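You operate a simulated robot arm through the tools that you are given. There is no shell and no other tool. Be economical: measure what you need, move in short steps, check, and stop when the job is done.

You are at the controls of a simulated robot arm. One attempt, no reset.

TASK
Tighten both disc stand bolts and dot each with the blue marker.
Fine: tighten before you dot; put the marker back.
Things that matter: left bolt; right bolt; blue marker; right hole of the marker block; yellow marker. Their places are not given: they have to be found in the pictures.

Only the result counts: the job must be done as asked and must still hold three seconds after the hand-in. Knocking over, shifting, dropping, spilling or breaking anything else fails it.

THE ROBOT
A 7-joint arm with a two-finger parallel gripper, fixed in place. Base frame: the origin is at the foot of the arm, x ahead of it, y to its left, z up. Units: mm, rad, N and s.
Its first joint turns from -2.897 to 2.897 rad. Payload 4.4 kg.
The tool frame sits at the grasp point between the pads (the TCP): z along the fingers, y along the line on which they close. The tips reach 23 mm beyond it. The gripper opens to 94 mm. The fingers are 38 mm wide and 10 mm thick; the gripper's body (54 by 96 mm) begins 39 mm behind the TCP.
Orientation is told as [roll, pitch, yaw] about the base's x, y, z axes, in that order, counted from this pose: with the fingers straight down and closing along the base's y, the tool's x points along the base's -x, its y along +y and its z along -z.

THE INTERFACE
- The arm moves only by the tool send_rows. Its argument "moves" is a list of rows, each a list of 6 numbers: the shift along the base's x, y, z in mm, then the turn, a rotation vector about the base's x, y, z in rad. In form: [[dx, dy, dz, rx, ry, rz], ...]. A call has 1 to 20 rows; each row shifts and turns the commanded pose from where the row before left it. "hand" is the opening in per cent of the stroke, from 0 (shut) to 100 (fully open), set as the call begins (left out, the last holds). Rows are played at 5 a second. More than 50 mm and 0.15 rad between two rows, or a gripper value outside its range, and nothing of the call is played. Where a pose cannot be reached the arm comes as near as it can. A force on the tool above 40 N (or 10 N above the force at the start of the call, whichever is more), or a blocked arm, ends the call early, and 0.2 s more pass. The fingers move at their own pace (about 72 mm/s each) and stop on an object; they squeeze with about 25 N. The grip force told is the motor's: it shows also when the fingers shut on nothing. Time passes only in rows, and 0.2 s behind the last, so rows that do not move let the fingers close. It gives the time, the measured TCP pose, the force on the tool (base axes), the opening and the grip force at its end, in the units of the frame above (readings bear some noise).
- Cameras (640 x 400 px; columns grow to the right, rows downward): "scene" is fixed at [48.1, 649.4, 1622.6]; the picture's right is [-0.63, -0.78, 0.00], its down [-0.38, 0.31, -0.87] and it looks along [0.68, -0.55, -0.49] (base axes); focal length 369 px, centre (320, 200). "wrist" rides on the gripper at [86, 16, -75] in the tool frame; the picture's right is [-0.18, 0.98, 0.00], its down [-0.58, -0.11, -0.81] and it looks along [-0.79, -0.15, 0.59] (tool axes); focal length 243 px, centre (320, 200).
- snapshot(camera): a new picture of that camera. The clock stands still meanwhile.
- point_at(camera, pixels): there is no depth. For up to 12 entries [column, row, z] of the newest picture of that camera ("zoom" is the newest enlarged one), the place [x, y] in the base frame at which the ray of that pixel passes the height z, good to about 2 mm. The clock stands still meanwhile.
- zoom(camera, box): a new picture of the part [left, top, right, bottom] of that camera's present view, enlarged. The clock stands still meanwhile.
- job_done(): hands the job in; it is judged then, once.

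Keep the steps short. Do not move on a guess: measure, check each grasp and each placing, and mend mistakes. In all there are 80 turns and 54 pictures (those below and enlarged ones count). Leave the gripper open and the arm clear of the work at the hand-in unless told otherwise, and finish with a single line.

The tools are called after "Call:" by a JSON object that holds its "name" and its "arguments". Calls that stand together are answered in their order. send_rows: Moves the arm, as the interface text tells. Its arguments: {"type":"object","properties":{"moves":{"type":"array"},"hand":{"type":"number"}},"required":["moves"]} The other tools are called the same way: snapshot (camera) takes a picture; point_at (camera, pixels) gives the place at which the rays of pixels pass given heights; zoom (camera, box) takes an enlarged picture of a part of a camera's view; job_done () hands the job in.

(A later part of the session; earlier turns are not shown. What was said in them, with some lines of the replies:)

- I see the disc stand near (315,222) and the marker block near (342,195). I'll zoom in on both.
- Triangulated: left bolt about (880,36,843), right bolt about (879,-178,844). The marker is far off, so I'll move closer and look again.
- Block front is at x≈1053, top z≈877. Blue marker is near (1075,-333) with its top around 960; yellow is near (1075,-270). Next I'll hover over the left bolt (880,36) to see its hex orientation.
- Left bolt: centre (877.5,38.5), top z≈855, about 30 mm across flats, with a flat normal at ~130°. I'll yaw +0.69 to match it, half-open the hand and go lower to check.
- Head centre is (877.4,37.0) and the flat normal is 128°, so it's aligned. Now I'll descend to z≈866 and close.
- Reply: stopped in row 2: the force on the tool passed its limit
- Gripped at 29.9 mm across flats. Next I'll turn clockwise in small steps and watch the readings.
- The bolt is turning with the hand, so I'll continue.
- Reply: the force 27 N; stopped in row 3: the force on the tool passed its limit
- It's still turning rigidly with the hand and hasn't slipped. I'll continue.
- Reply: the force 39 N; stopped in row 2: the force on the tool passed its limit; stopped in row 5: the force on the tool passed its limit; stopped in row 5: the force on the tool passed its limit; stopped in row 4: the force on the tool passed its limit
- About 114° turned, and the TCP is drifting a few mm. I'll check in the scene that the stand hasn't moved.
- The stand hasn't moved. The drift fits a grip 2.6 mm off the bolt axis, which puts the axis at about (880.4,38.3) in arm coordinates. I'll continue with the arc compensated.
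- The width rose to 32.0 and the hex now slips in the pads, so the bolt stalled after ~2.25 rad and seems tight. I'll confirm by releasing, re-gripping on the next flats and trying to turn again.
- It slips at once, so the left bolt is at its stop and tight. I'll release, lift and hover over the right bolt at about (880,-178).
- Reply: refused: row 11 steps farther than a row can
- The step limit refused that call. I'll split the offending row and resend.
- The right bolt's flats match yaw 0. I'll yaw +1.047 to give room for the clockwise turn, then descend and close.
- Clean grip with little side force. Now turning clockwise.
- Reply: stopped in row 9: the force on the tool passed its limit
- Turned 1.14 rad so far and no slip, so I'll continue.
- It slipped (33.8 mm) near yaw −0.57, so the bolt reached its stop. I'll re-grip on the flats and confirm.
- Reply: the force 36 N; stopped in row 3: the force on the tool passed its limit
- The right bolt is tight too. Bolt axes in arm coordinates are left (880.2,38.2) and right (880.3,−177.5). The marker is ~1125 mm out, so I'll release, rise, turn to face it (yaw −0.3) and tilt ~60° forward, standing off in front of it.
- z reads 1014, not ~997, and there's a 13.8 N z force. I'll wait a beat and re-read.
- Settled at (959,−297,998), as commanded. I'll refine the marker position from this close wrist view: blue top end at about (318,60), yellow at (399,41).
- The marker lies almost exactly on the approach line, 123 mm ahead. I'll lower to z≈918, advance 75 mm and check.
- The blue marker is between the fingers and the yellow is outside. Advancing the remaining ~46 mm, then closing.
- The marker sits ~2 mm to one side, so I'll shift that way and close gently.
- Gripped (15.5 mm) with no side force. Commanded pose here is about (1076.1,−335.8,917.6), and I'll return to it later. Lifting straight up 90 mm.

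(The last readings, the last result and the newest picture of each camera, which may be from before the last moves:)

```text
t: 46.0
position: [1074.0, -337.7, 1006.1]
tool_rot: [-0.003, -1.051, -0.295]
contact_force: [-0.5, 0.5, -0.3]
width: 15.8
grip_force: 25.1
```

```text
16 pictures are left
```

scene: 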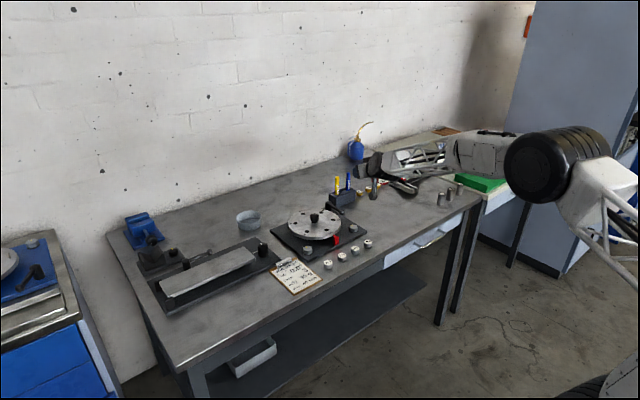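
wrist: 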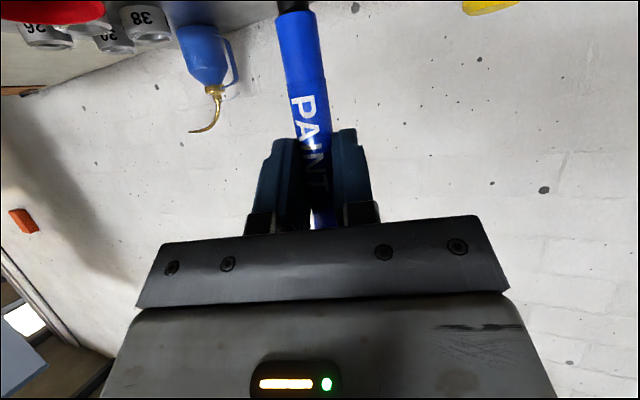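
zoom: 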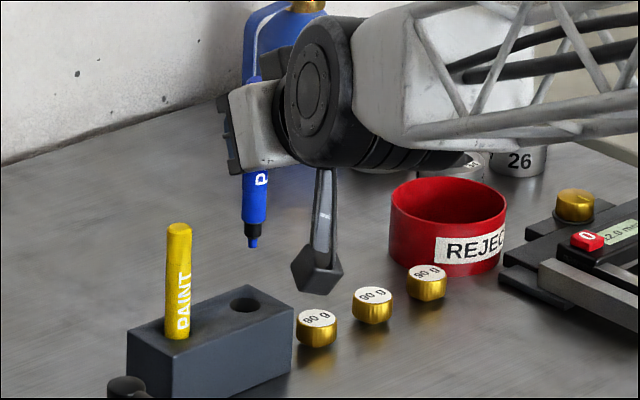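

The tip points down at zoom (252,247), which is scene (348.9,179.6). I'll find the tip height below the TCP.

Call:
{"name": "point_at", "arguments": {"camera": "scene", "pixels": [[348.9, 179.6, 910], [348.9, 179.6, 920], [348.9, 179.6, 930], [348.9, 179.6, 940], [348.9, 177.2, 930], [348.9, 177.2, 940]]}}

```text
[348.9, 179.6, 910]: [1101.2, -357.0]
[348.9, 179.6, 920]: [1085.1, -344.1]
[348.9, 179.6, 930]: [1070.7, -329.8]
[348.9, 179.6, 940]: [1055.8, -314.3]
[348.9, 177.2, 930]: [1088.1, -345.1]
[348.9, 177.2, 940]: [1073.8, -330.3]
```

The tip is at ~926, i.e. ~81 mm below the TCP, so touching the bolt top (855) should come at TCP z≈936. Moving to hover over the right bolt.

Call:
{"name": "send_rows", "arguments": {"moves": [[-45, 0, 0, 0, 0, 0], [-45, 0, 0, 0, 0, 0], [-26.5, 39.6, 0, 0, 0, 0], [-26.5, 39.6, 0, 0, 0, 0], [-26.4, 39.6, 0, 0, 0, 0], [-26.4, 39.5, 0, 0, 0, 0], [0, 0, -25, 0, 0, 0], [0, 0, -26, 0, 0, 0], [0, 0, 0, 0, 0, 0], [0, 0, 0, 0, 0, 0]]}}

Call:
{"name": "zoom", "arguments": {"camera": "scene", "box": [320, 190, 390, 246]}}

Call:
{"name": "snapshot", "arguments": {"camera": "wrist"}}

```text
t: 48.2
position: [879.4, -176.9, 955.6]
tool_rot: [-0.004, -1.051, -0.295]
contact_force: [-0.3, -0.4, 0.0]
width: 15.7
grip_force: 25.3
```

```text
7.14 times, centred on (355, 218) of scene
```

zoom: 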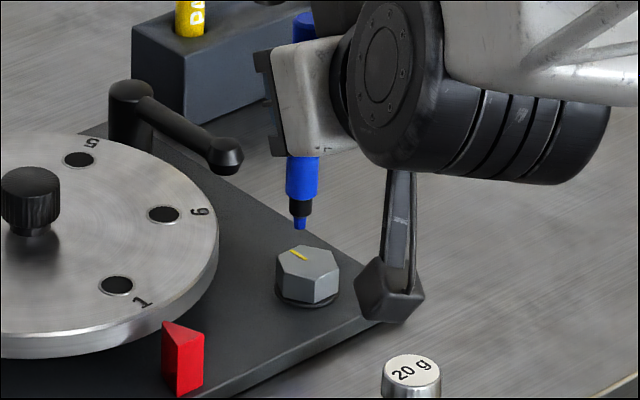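

```text
14 pictures are left
```

wrist: 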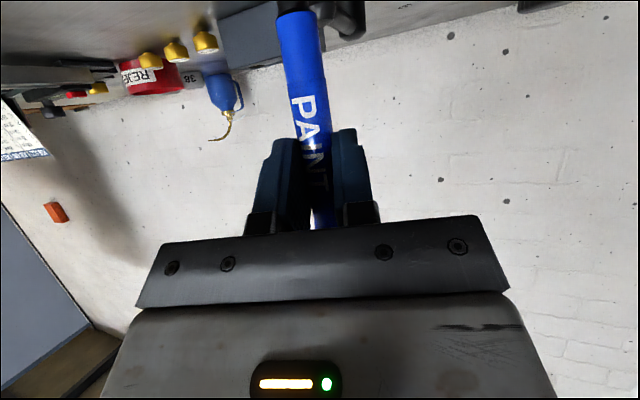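

Call:
{"name": "point_at", "arguments": {"camera": "scene", "pixels": [[352.2, 222.0, 870], [352.2, 222.0, 875], [352.2, 222.0, 880], [353.3, 226.9, 853], [353.3, 226.9, 856], [364, 235, 880], [364, 235, 900]]}}

```text
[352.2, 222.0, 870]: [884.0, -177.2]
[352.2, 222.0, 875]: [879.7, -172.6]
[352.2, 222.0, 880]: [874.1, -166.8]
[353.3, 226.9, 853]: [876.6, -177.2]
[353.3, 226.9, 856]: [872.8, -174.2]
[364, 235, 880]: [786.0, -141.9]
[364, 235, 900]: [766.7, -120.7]
```

The tip is ~4–5 mm to the +x/+y side of the bolt centre. I'll correct (−2.5,−3) and descend 14 mm, then view.

Call:
{"name": "send_rows", "arguments": {"moves": [[-2.5, -3, 0, 0, 0, 0], [0, 0, -7, 0, 0, 0], [0, 0, -7, 0, 0, 0], [0, 0, 0, 0, 0, 0], [0, 0, 0, 0, 0, 0]]}}

Call:
{"name": "zoom", "arguments": {"camera": "scene", "box": [335, 205, 375, 240]}}

```text
t: 49.4
position: [877.7, -178.8, 941.4]
tool_rot: [-0.003, -1.05, -0.295]
contact_force: [0.0, 0.7, -1.3]
width: 15.6
grip_force: 24.8
```

```text
11.43 times, centred on (355, 222) of scene
```

zoom: 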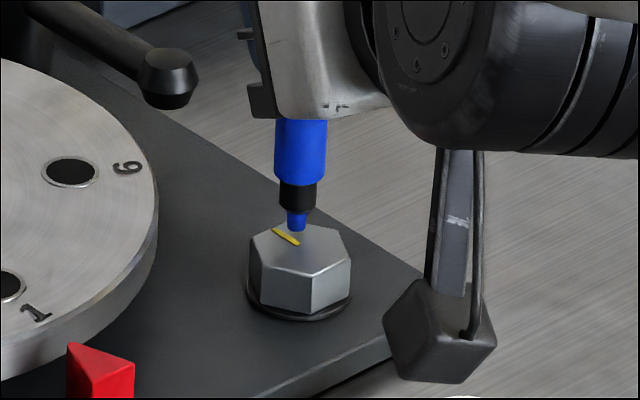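

The tip is just above the head, well centred. Descending in 1.5 mm steps to contact.

Call:
{"name": "send_rows", "arguments": {"moves": [[0, 0, -1.5, 0, 0, 0], [0, 0, -1.5, 0, 0, 0], [0, 0, 0, 0, 0, 0]]}}

Call:
{"name": "send_rows", "arguments": {"moves": [[0, 0, -1, 0, 0, 0], [0, 0, -1, 0, 0, 0], [0, 0, 0, 0, 0, 0]]}}

Call:
{"name": "zoom", "arguments": {"camera": "scene", "box": [335, 205, 375, 240]}}

```text
t: 50.2
position: [877.4, -179.9, 939.5]
tool_rot: [0.0, -1.052, -0.296]
contact_force: [-0.6, -0.1, 4.6]
width: 15.5
grip_force: 24.5
```

```text
t: 51.0
position: [877.3, -179.1, 939.2]
tool_rot: [-0.001, -1.054, -0.295]
contact_force: [1.4, -0.4, 24.2]
width: 16.1
grip_force: 25.2
```

```text
11.43 times, centred on (355, 222) of scene
```

zoom: 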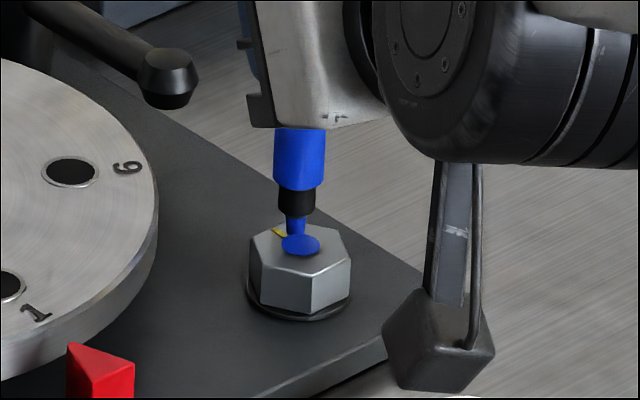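

A clear blue dot is on the right bolt, with contact at commanded z≈939. I'll lift and move to above the left bolt (same offset: 877.7, 35.2).

Call:
{"name": "send_rows", "arguments": {"moves": [[0, 0, 12, 0, 0, 0], [0, 0, 40, 0, 0, 0], [0, 43.1, 0, 0, 0, 0], [0, 43.1, 0, 0, 0, 0], [0, 43.1, 0, 0, 0, 0], [0, 43.2, 0, 0, 0, 0], [0, 43.2, 0, 0, 0, 0], [0, 0, -25, 0, 0, 0], [0, 0, -20, 0, 0, 0], [0, 0, 0, 0, 0, 0], [0, 0, 0, 0, 0, 0]]}}

Call:
{"name": "zoom", "arguments": {"camera": "scene", "box": [285, 220, 335, 264]}}

```text
t: 53.4
position: [877.1, 35.3, 941.2]
tool_rot: [-0.005, -1.051, -0.296]
contact_force: [0.0, -0.4, 0.1]
width: 15.7
grip_force: 24.7
```

```text
9.09 times, centred on (310, 242) of scene
```

zoom: 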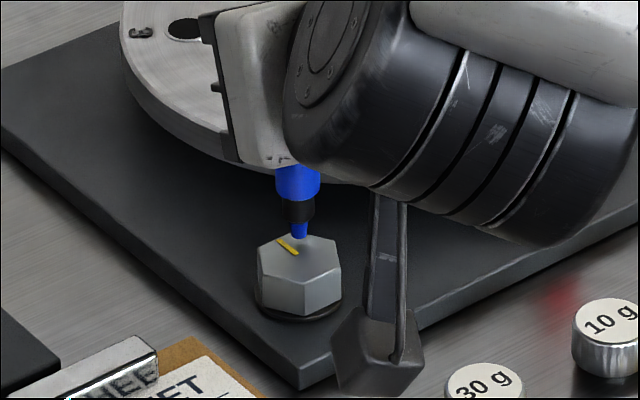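

Tip is centred over the left bolt. Descending gently to contact.

Call:
{"name": "send_rows", "arguments": {"moves": [[0, 0, -2, 0, 0, 0], [0, 0, -2, 0, 0, 0], [0, 0, 0, 0, 0, 0]]}}

Call:
{"name": "send_rows", "arguments": {"moves": [[0, 0, -1, 0, 0, 0], [0, 0, -1, 0, 0, 0], [0, 0, 0, 0, 0, 0]]}}

Call:
{"name": "zoom", "arguments": {"camera": "scene", "box": [285, 220, 335, 264]}}

```text
t: 54.2
position: [876.3, 35.8, 938.8]
tool_rot: [-0.002, -1.052, -0.296]
contact_force: [0.3, -0.4, -0.5]
width: 15.7
grip_force: 25.0
```

```text
t: 55.0
position: [877.3, 34.5, 937.9]
tool_rot: [-0.002, -1.053, -0.296]
contact_force: [-0.3, 1.1, 8.4]
width: 15.7
grip_force: 25.0
```

```text
9.09 times, centred on (310, 242) of scene
```

zoom: 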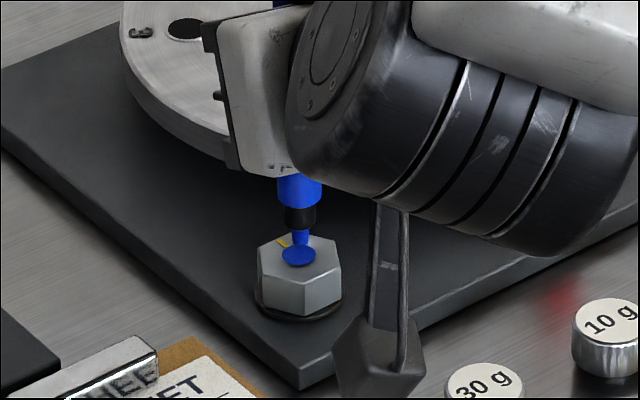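

Both bolts are dotted. I'll lift and retrace the path to above the right hole at (1076.1,−335.8,1007.6).

Call:
{"name": "send_rows", "arguments": {"moves": [[0, 0, 29, 0, 0, 0], [0, 0, 40, 0, 0, 0], [0, -42.5, 0, 0, 0, 0], [0, -42.5, 0, 0, 0, 0], [0, -42.5, 0, 0, 0, 0], [0, -42.5, 0, 0, 0, 0], [2.6, -42.7, 0, 0, 0, 0], [26.5, -39.6, 0, 0, 0, 0], [26.5, -39.6, 0, 0, 0, 0], [26.4, -39.6, 0, 0, 0, 0], [26.4, -39.5, 0, 0, 0, 0], [45, 0, 0, 0, 0, 0], [45, 0, 0, 0, 0, 0], [0, 0, 0, 0, 0, 0], [0, 0, 0, 0, 0, 0], [0, 0, 0, 0, 0, 0]]}}

Call:
{"name": "zoom", "arguments": {"camera": "scene", "box": [320, 140, 400, 205]}}

```text
t: 58.4
position: [1076.1, -334.6, 1007.0]
tool_rot: [-0.003, -1.05, -0.294]
contact_force: [-0.7, 0.0, -0.6]
width: 15.5
grip_force: 25.7
```

```text
6.15 times, centred on (360, 172) of scene
```

zoom: 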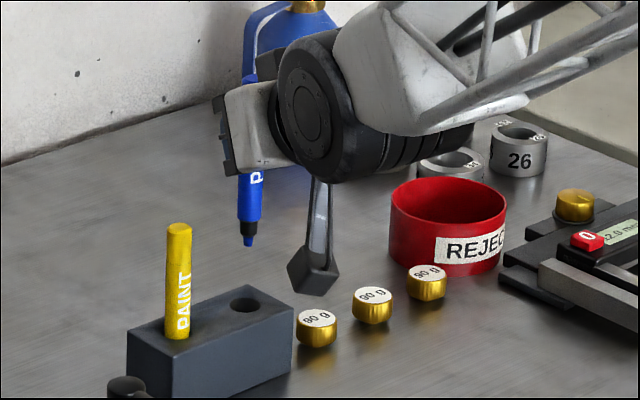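

The tip column (348.3) lines up with the hole column (348.0, or 348.4 once perspective-corrected). I'll re-read the pose for wander before inserting.

Call:
{"name": "send_rows", "arguments": {"moves": [[0, 0, 0, 0, 0, 0], [0, 0, 0, 0, 0, 0]]}}

Call:
{"name": "send_rows", "arguments": {"moves": [[0, 0, -15, 0, 0, 0], [0, 0, -15, 0, 0, 0], [0, 0, -10, 0, 0, 0], [0, 0, 0, 0, 0, 0], [0, 0, 0, 0, 0, 0]]}}

Call:
{"name": "zoom", "arguments": {"camera": "scene", "box": [330, 165, 366, 209]}}

```text
t: 59.0
position: [1075.4, -334.8, 1006.9]
tool_rot: [-0.003, -1.05, -0.294]
contact_force: [0.3, -0.3, -0.5]
width: 15.7
grip_force: 24.8
```

```text
t: 60.2
position: [1077.4, -335.1, 965.7]
tool_rot: [-0.005, -1.052, -0.295]
contact_force: [-0.8, 0.6, -0.5]
width: 15.4
grip_force: 24.7
```

```text
9.09 times, centred on (348, 187) of scene
```

zoom: 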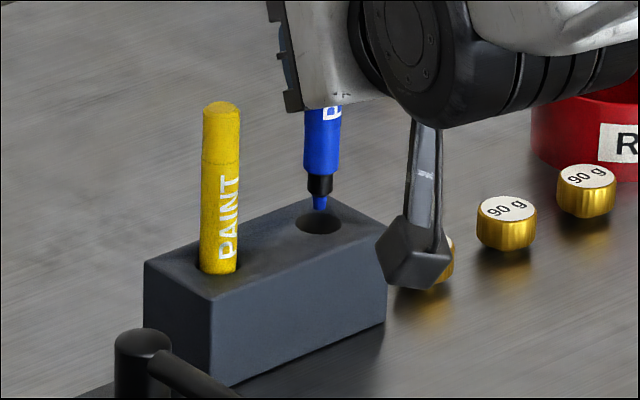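

The tip is right above the hole opening (hole spans columns 298–343, rows 207–234). I'll lower 8 mm gently and look.

Call:
{"name": "send_rows", "arguments": {"moves": [[0, 0, -4, 0, 0, 0], [0, 0, -4, 0, 0, 0], [0, 0, 0, 0, 0, 0]]}}

Call:
{"name": "zoom", "arguments": {"camera": "scene", "box": [336, 175, 362, 203]}}

```text
t: 61.0
position: [1076.4, -335.9, 959.8]
tool_rot: [-0.002, -1.05, -0.295]
contact_force: [-0.1, 0.7, -0.5]
width: 15.8
grip_force: 25.1
```

```text
14.29 times, centred on (349, 189) of scene
```

zoom: 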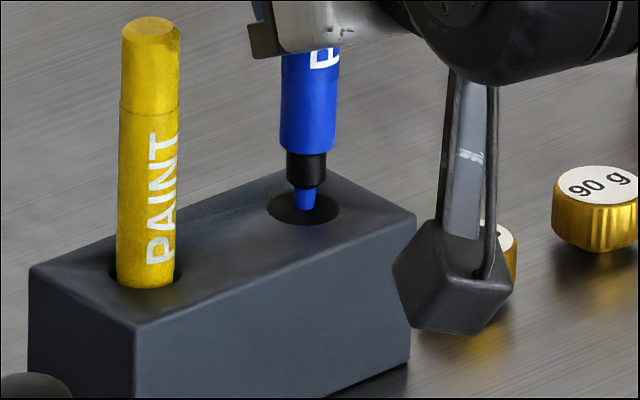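

Call:
{"name": "send_rows", "arguments": {"moves": [[0, 0, -3, 0, 0, 0], [0, 0, -3, 0, 0, 0], [0, 0, 0, 0, 0, 0]]}}

Call:
{"name": "zoom", "arguments": {"camera": "scene", "box": [336, 175, 362, 203]}}

```text
t: 61.8
position: [1075.9, -335.5, 952.8]
tool_rot: [-0.004, -1.052, -0.295]
contact_force: [-0.3, -0.8, 0.7]
width: 15.7
grip_force: 25.3
```

```text
14.29 times, centred on (349, 189) of scene
```

zoom: 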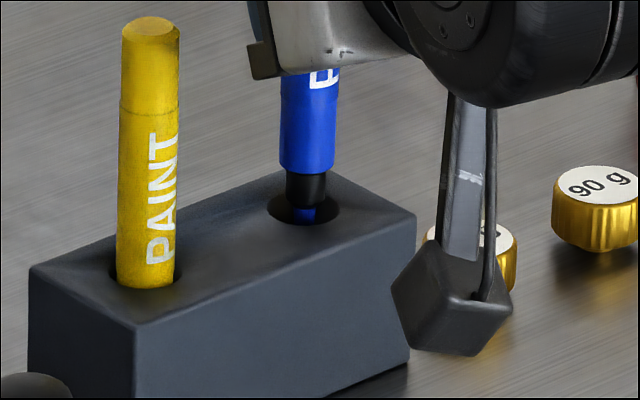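

The tip has entered the hole with no force. I'll continue down slowly.

Call:
{"name": "send_rows", "arguments": {"moves": [[0, 0, -4, 0, 0, 0], [0, 0, -4, 0, 0, 0], [0, 0, -4, 0, 0, 0], [0, 0, 0, 0, 0, 0]]}}

Call:
{"name": "send_rows", "arguments": {"moves": [[0, 0, -4, 0, 0, 0], [0, 0, -4, 0, 0, 0], [0, 0, -4, 0, 0, 0], [0, 0, 0, 0, 0, 0]]}}

Call:
{"name": "send_rows", "arguments": {"moves": [[0, 0, -3, 0, 0, 0], [0, 0, -3, 0, 0, 0], [0, 0, 0, 0, 0, 0]]}}

Call:
{"name": "zoom", "arguments": {"camera": "scene", "box": [336, 170, 362, 203]}}

```text
t: 62.8
position: [1076.2, -335.6, 941.9]
tool_rot: [-0.005, -1.051, -0.294]
contact_force: [0.9, 0.2, 0.8]
width: 15.6
grip_force: 25.1
```

```text
t: 63.8
position: [1075.6, -337.4, 929.3]
tool_rot: [-0.004, -1.05, -0.295]
contact_force: [0.5, -0.2, 0.2]
width: 15.7
grip_force: 24.7
```

```text
t: 64.6
position: [1075.4, -335.3, 923.5]
tool_rot: [-0.002, -1.051, -0.297]
contact_force: [0.9, -0.4, 0.5]
width: 15.5
grip_force: 25.3
```

```text
12.12 times, centred on (349, 186) of scene
```

zoom: 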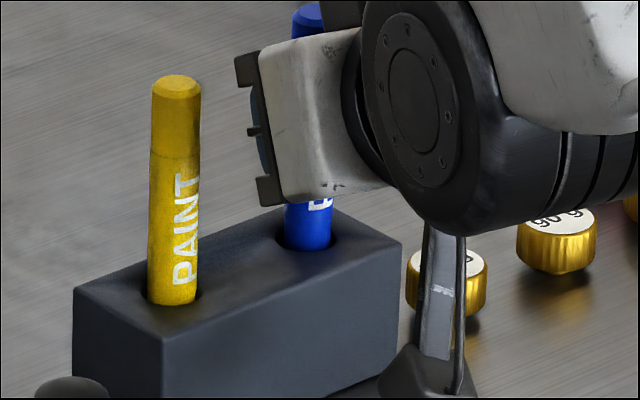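

Inserted smoothly. Lowering in small steps to the bottom.

Call:
{"name": "send_rows", "arguments": {"moves": [[0, 0, -2, 0, 0, 0], [0, 0, -2, 0, 0, 0], [0, 0, 0, 0, 0, 0]]}}

Call:
{"name": "send_rows", "arguments": {"moves": [[0, 0, -1.5, 0, 0, 0], [0, 0, 0, 0, 0, 0]]}}

Call:
{"name": "send_rows", "arguments": {"moves": [[0, 0, -1.5, 0, 0, 0], [0, 0, 0, 0, 0, 0]]}}

```text
t: 65.4
position: [1075.4, -336.1, 920.2]
tool_rot: [-0.003, -1.051, -0.296]
contact_force: [-0.5, -1.5, -1.0]
width: 15.7
grip_force: 25.0
```

```text
t: 66.0
position: [1076.4, -336.2, 918.5]
tool_rot: [-0.004, -1.052, -0.294]
contact_force: [0.1, 0.2, 0.2]
width: 15.7
grip_force: 25.3
```

```text
t: 66.6
position: [1075.7, -335.8, 916.1]
tool_rot: [-0.002, -1.052, -0.298]
contact_force: [1.0, 0.3, 0.5]
width: 15.4
grip_force: 24.9
```

Call:
{"name": "send_rows", "arguments": {"moves": [[0, 0, -1, 0, 0, 0], [0, 0, 0, 0, 0, 0]]}}

Call:
{"name": "send_rows", "arguments": {"moves": [[0, 0, -1, 0, 0, 0], [0, 0, 0, 0, 0, 0]]}}

Call:
{"name": "send_rows", "arguments": {"moves": [[0, 0, -1, 0, 0, 0], [0, 0, 0, 0, 0, 0]]}}

```text
t: 67.2
position: [1076.5, -335.1, 916.0]
tool_rot: [-0.001, -1.051, -0.294]
contact_force: [0.6, 0.5, 1.1]
width: 15.6
grip_force: 25.2
```

```text
t: 67.8
position: [1077.9, -335.3, 915.9]
tool_rot: [-0.005, -1.054, -0.295]
contact_force: [0.5, 1.4, 8.7]
width: 15.8
grip_force: 24.7
```

```text
t: 68.4
position: [1076.6, -336.3, 915.6]
tool_rot: [-0.005, -1.054, -0.296]
contact_force: [1.8, 0.5, 20.0]
width: 15.7
grip_force: 24.2
```

It bottomed out (20 N upward). I'll ease off, open to 50% and back straight out the way I came.

Call:
{"name": "send_rows", "arguments": {"moves": [[0, 0, 1.5, 0, 0, 0], [0, 0, 0, 0, 0, 0]]}}

Call:
{"name": "send_rows", "arguments": {"moves": [[0, 0, 0, 0, 0, 0], [0, 0, 0, 0, 0, 0], [0, 0, 0, 0, 0, 0]], "hand": 50}}

Call:
{"name": "send_rows", "arguments": {"moves": [[-10, 3.1, 0, 0, 0, 0], [-20, 6.2, 0, 0, 0, 0], [-30, 9.3, 0, 0, 0, 0], [-36, 11.1, 0, 0, 0, 0], [-20, 6.2, 0, 0, 0, 0], [0, 0, 40, 0, 0, 0], [0, 0, 45, 0, 0, 0], [-45, 0, 0, 0, 0, 0], [-45, 0, 20, 0, 0, 0], [-45, 0, 20, 0, 0, 0], [0, 0, 0, 0, 0, 0], [0, 0, 0, 0, 0, 0]]}}

Call:
{"name": "snapshot", "arguments": {"camera": "scene"}}

Call:
{"name": "zoom", "arguments": {"camera": "scene", "box": [260, 160, 400, 280]}}

```text
t: 69.0
position: [1075.5, -335.7, 914.6]
tool_rot: [-0.004, -1.05, -0.296]
contact_force: [1.5, -1.4, 16.4]
width: 15.8
grip_force: 24.4
```

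```text
t: 69.8
position: [1076.0, -334.9, 914.9]
tool_rot: [-0.003, -1.051, -0.293]
contact_force: [-0.3, -0.6, -0.1]
width: 46.8
grip_force: 0.1
```

```text
t: 72.4
position: [826.6, -300.7, 1039.2]
tool_rot: [-0.002, -1.051, -0.297]
contact_force: [1.1, -0.6, 0.4]
width: 47.0
grip_force: 0.1
```

```text
4 pictures are left
```

scene: 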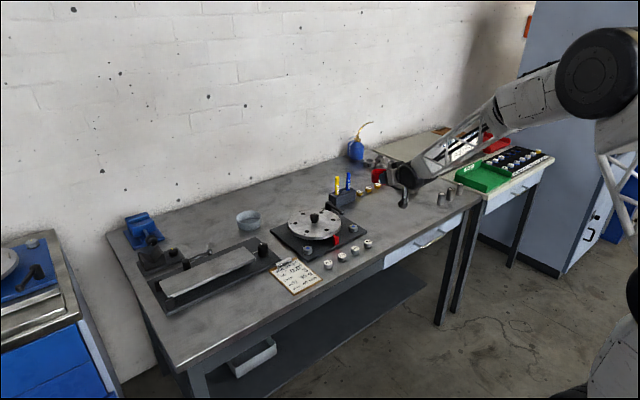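

```text
3.33 times, centred on (330, 220) of scene
```

zoom: 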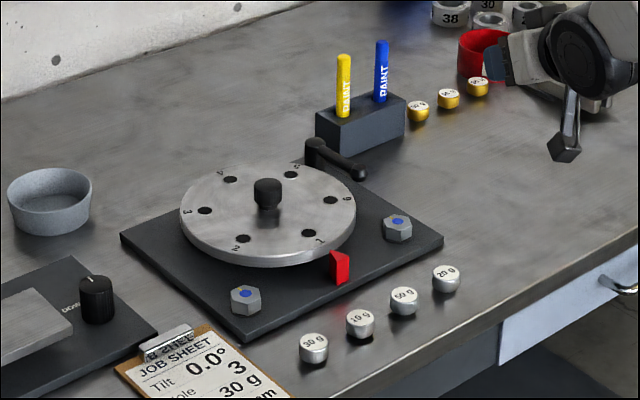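

Both bolts carry a blue dot, the marker is back in the right hole and nothing else has moved. I'll raise the arm, open fully and hand in.

Call:
{"name": "send_rows", "arguments": {"moves": [[-40, 0, 30, 0, 0, 0], [-40, 0, 30, 0, 0, 0], [0, 0, 30, 0, 0, 0], [0, 0, 0, 0, 0, 0]], "hand": 100}}

Call:
{"name": "job_done", "arguments": {}}

```text
t: 73.4
position: [744.5, -299.2, 1128.7]
tool_rot: [-0.002, -1.05, -0.296]
contact_force: [0.6, 0.5, 0.3]
width: 94.3
grip_force: 0.1
```

```text
The job is handed in.
```

Both disc stand bolts were turned to their stops and then dotted blue, the blue marker is back in the right hole, and the job is handed in.
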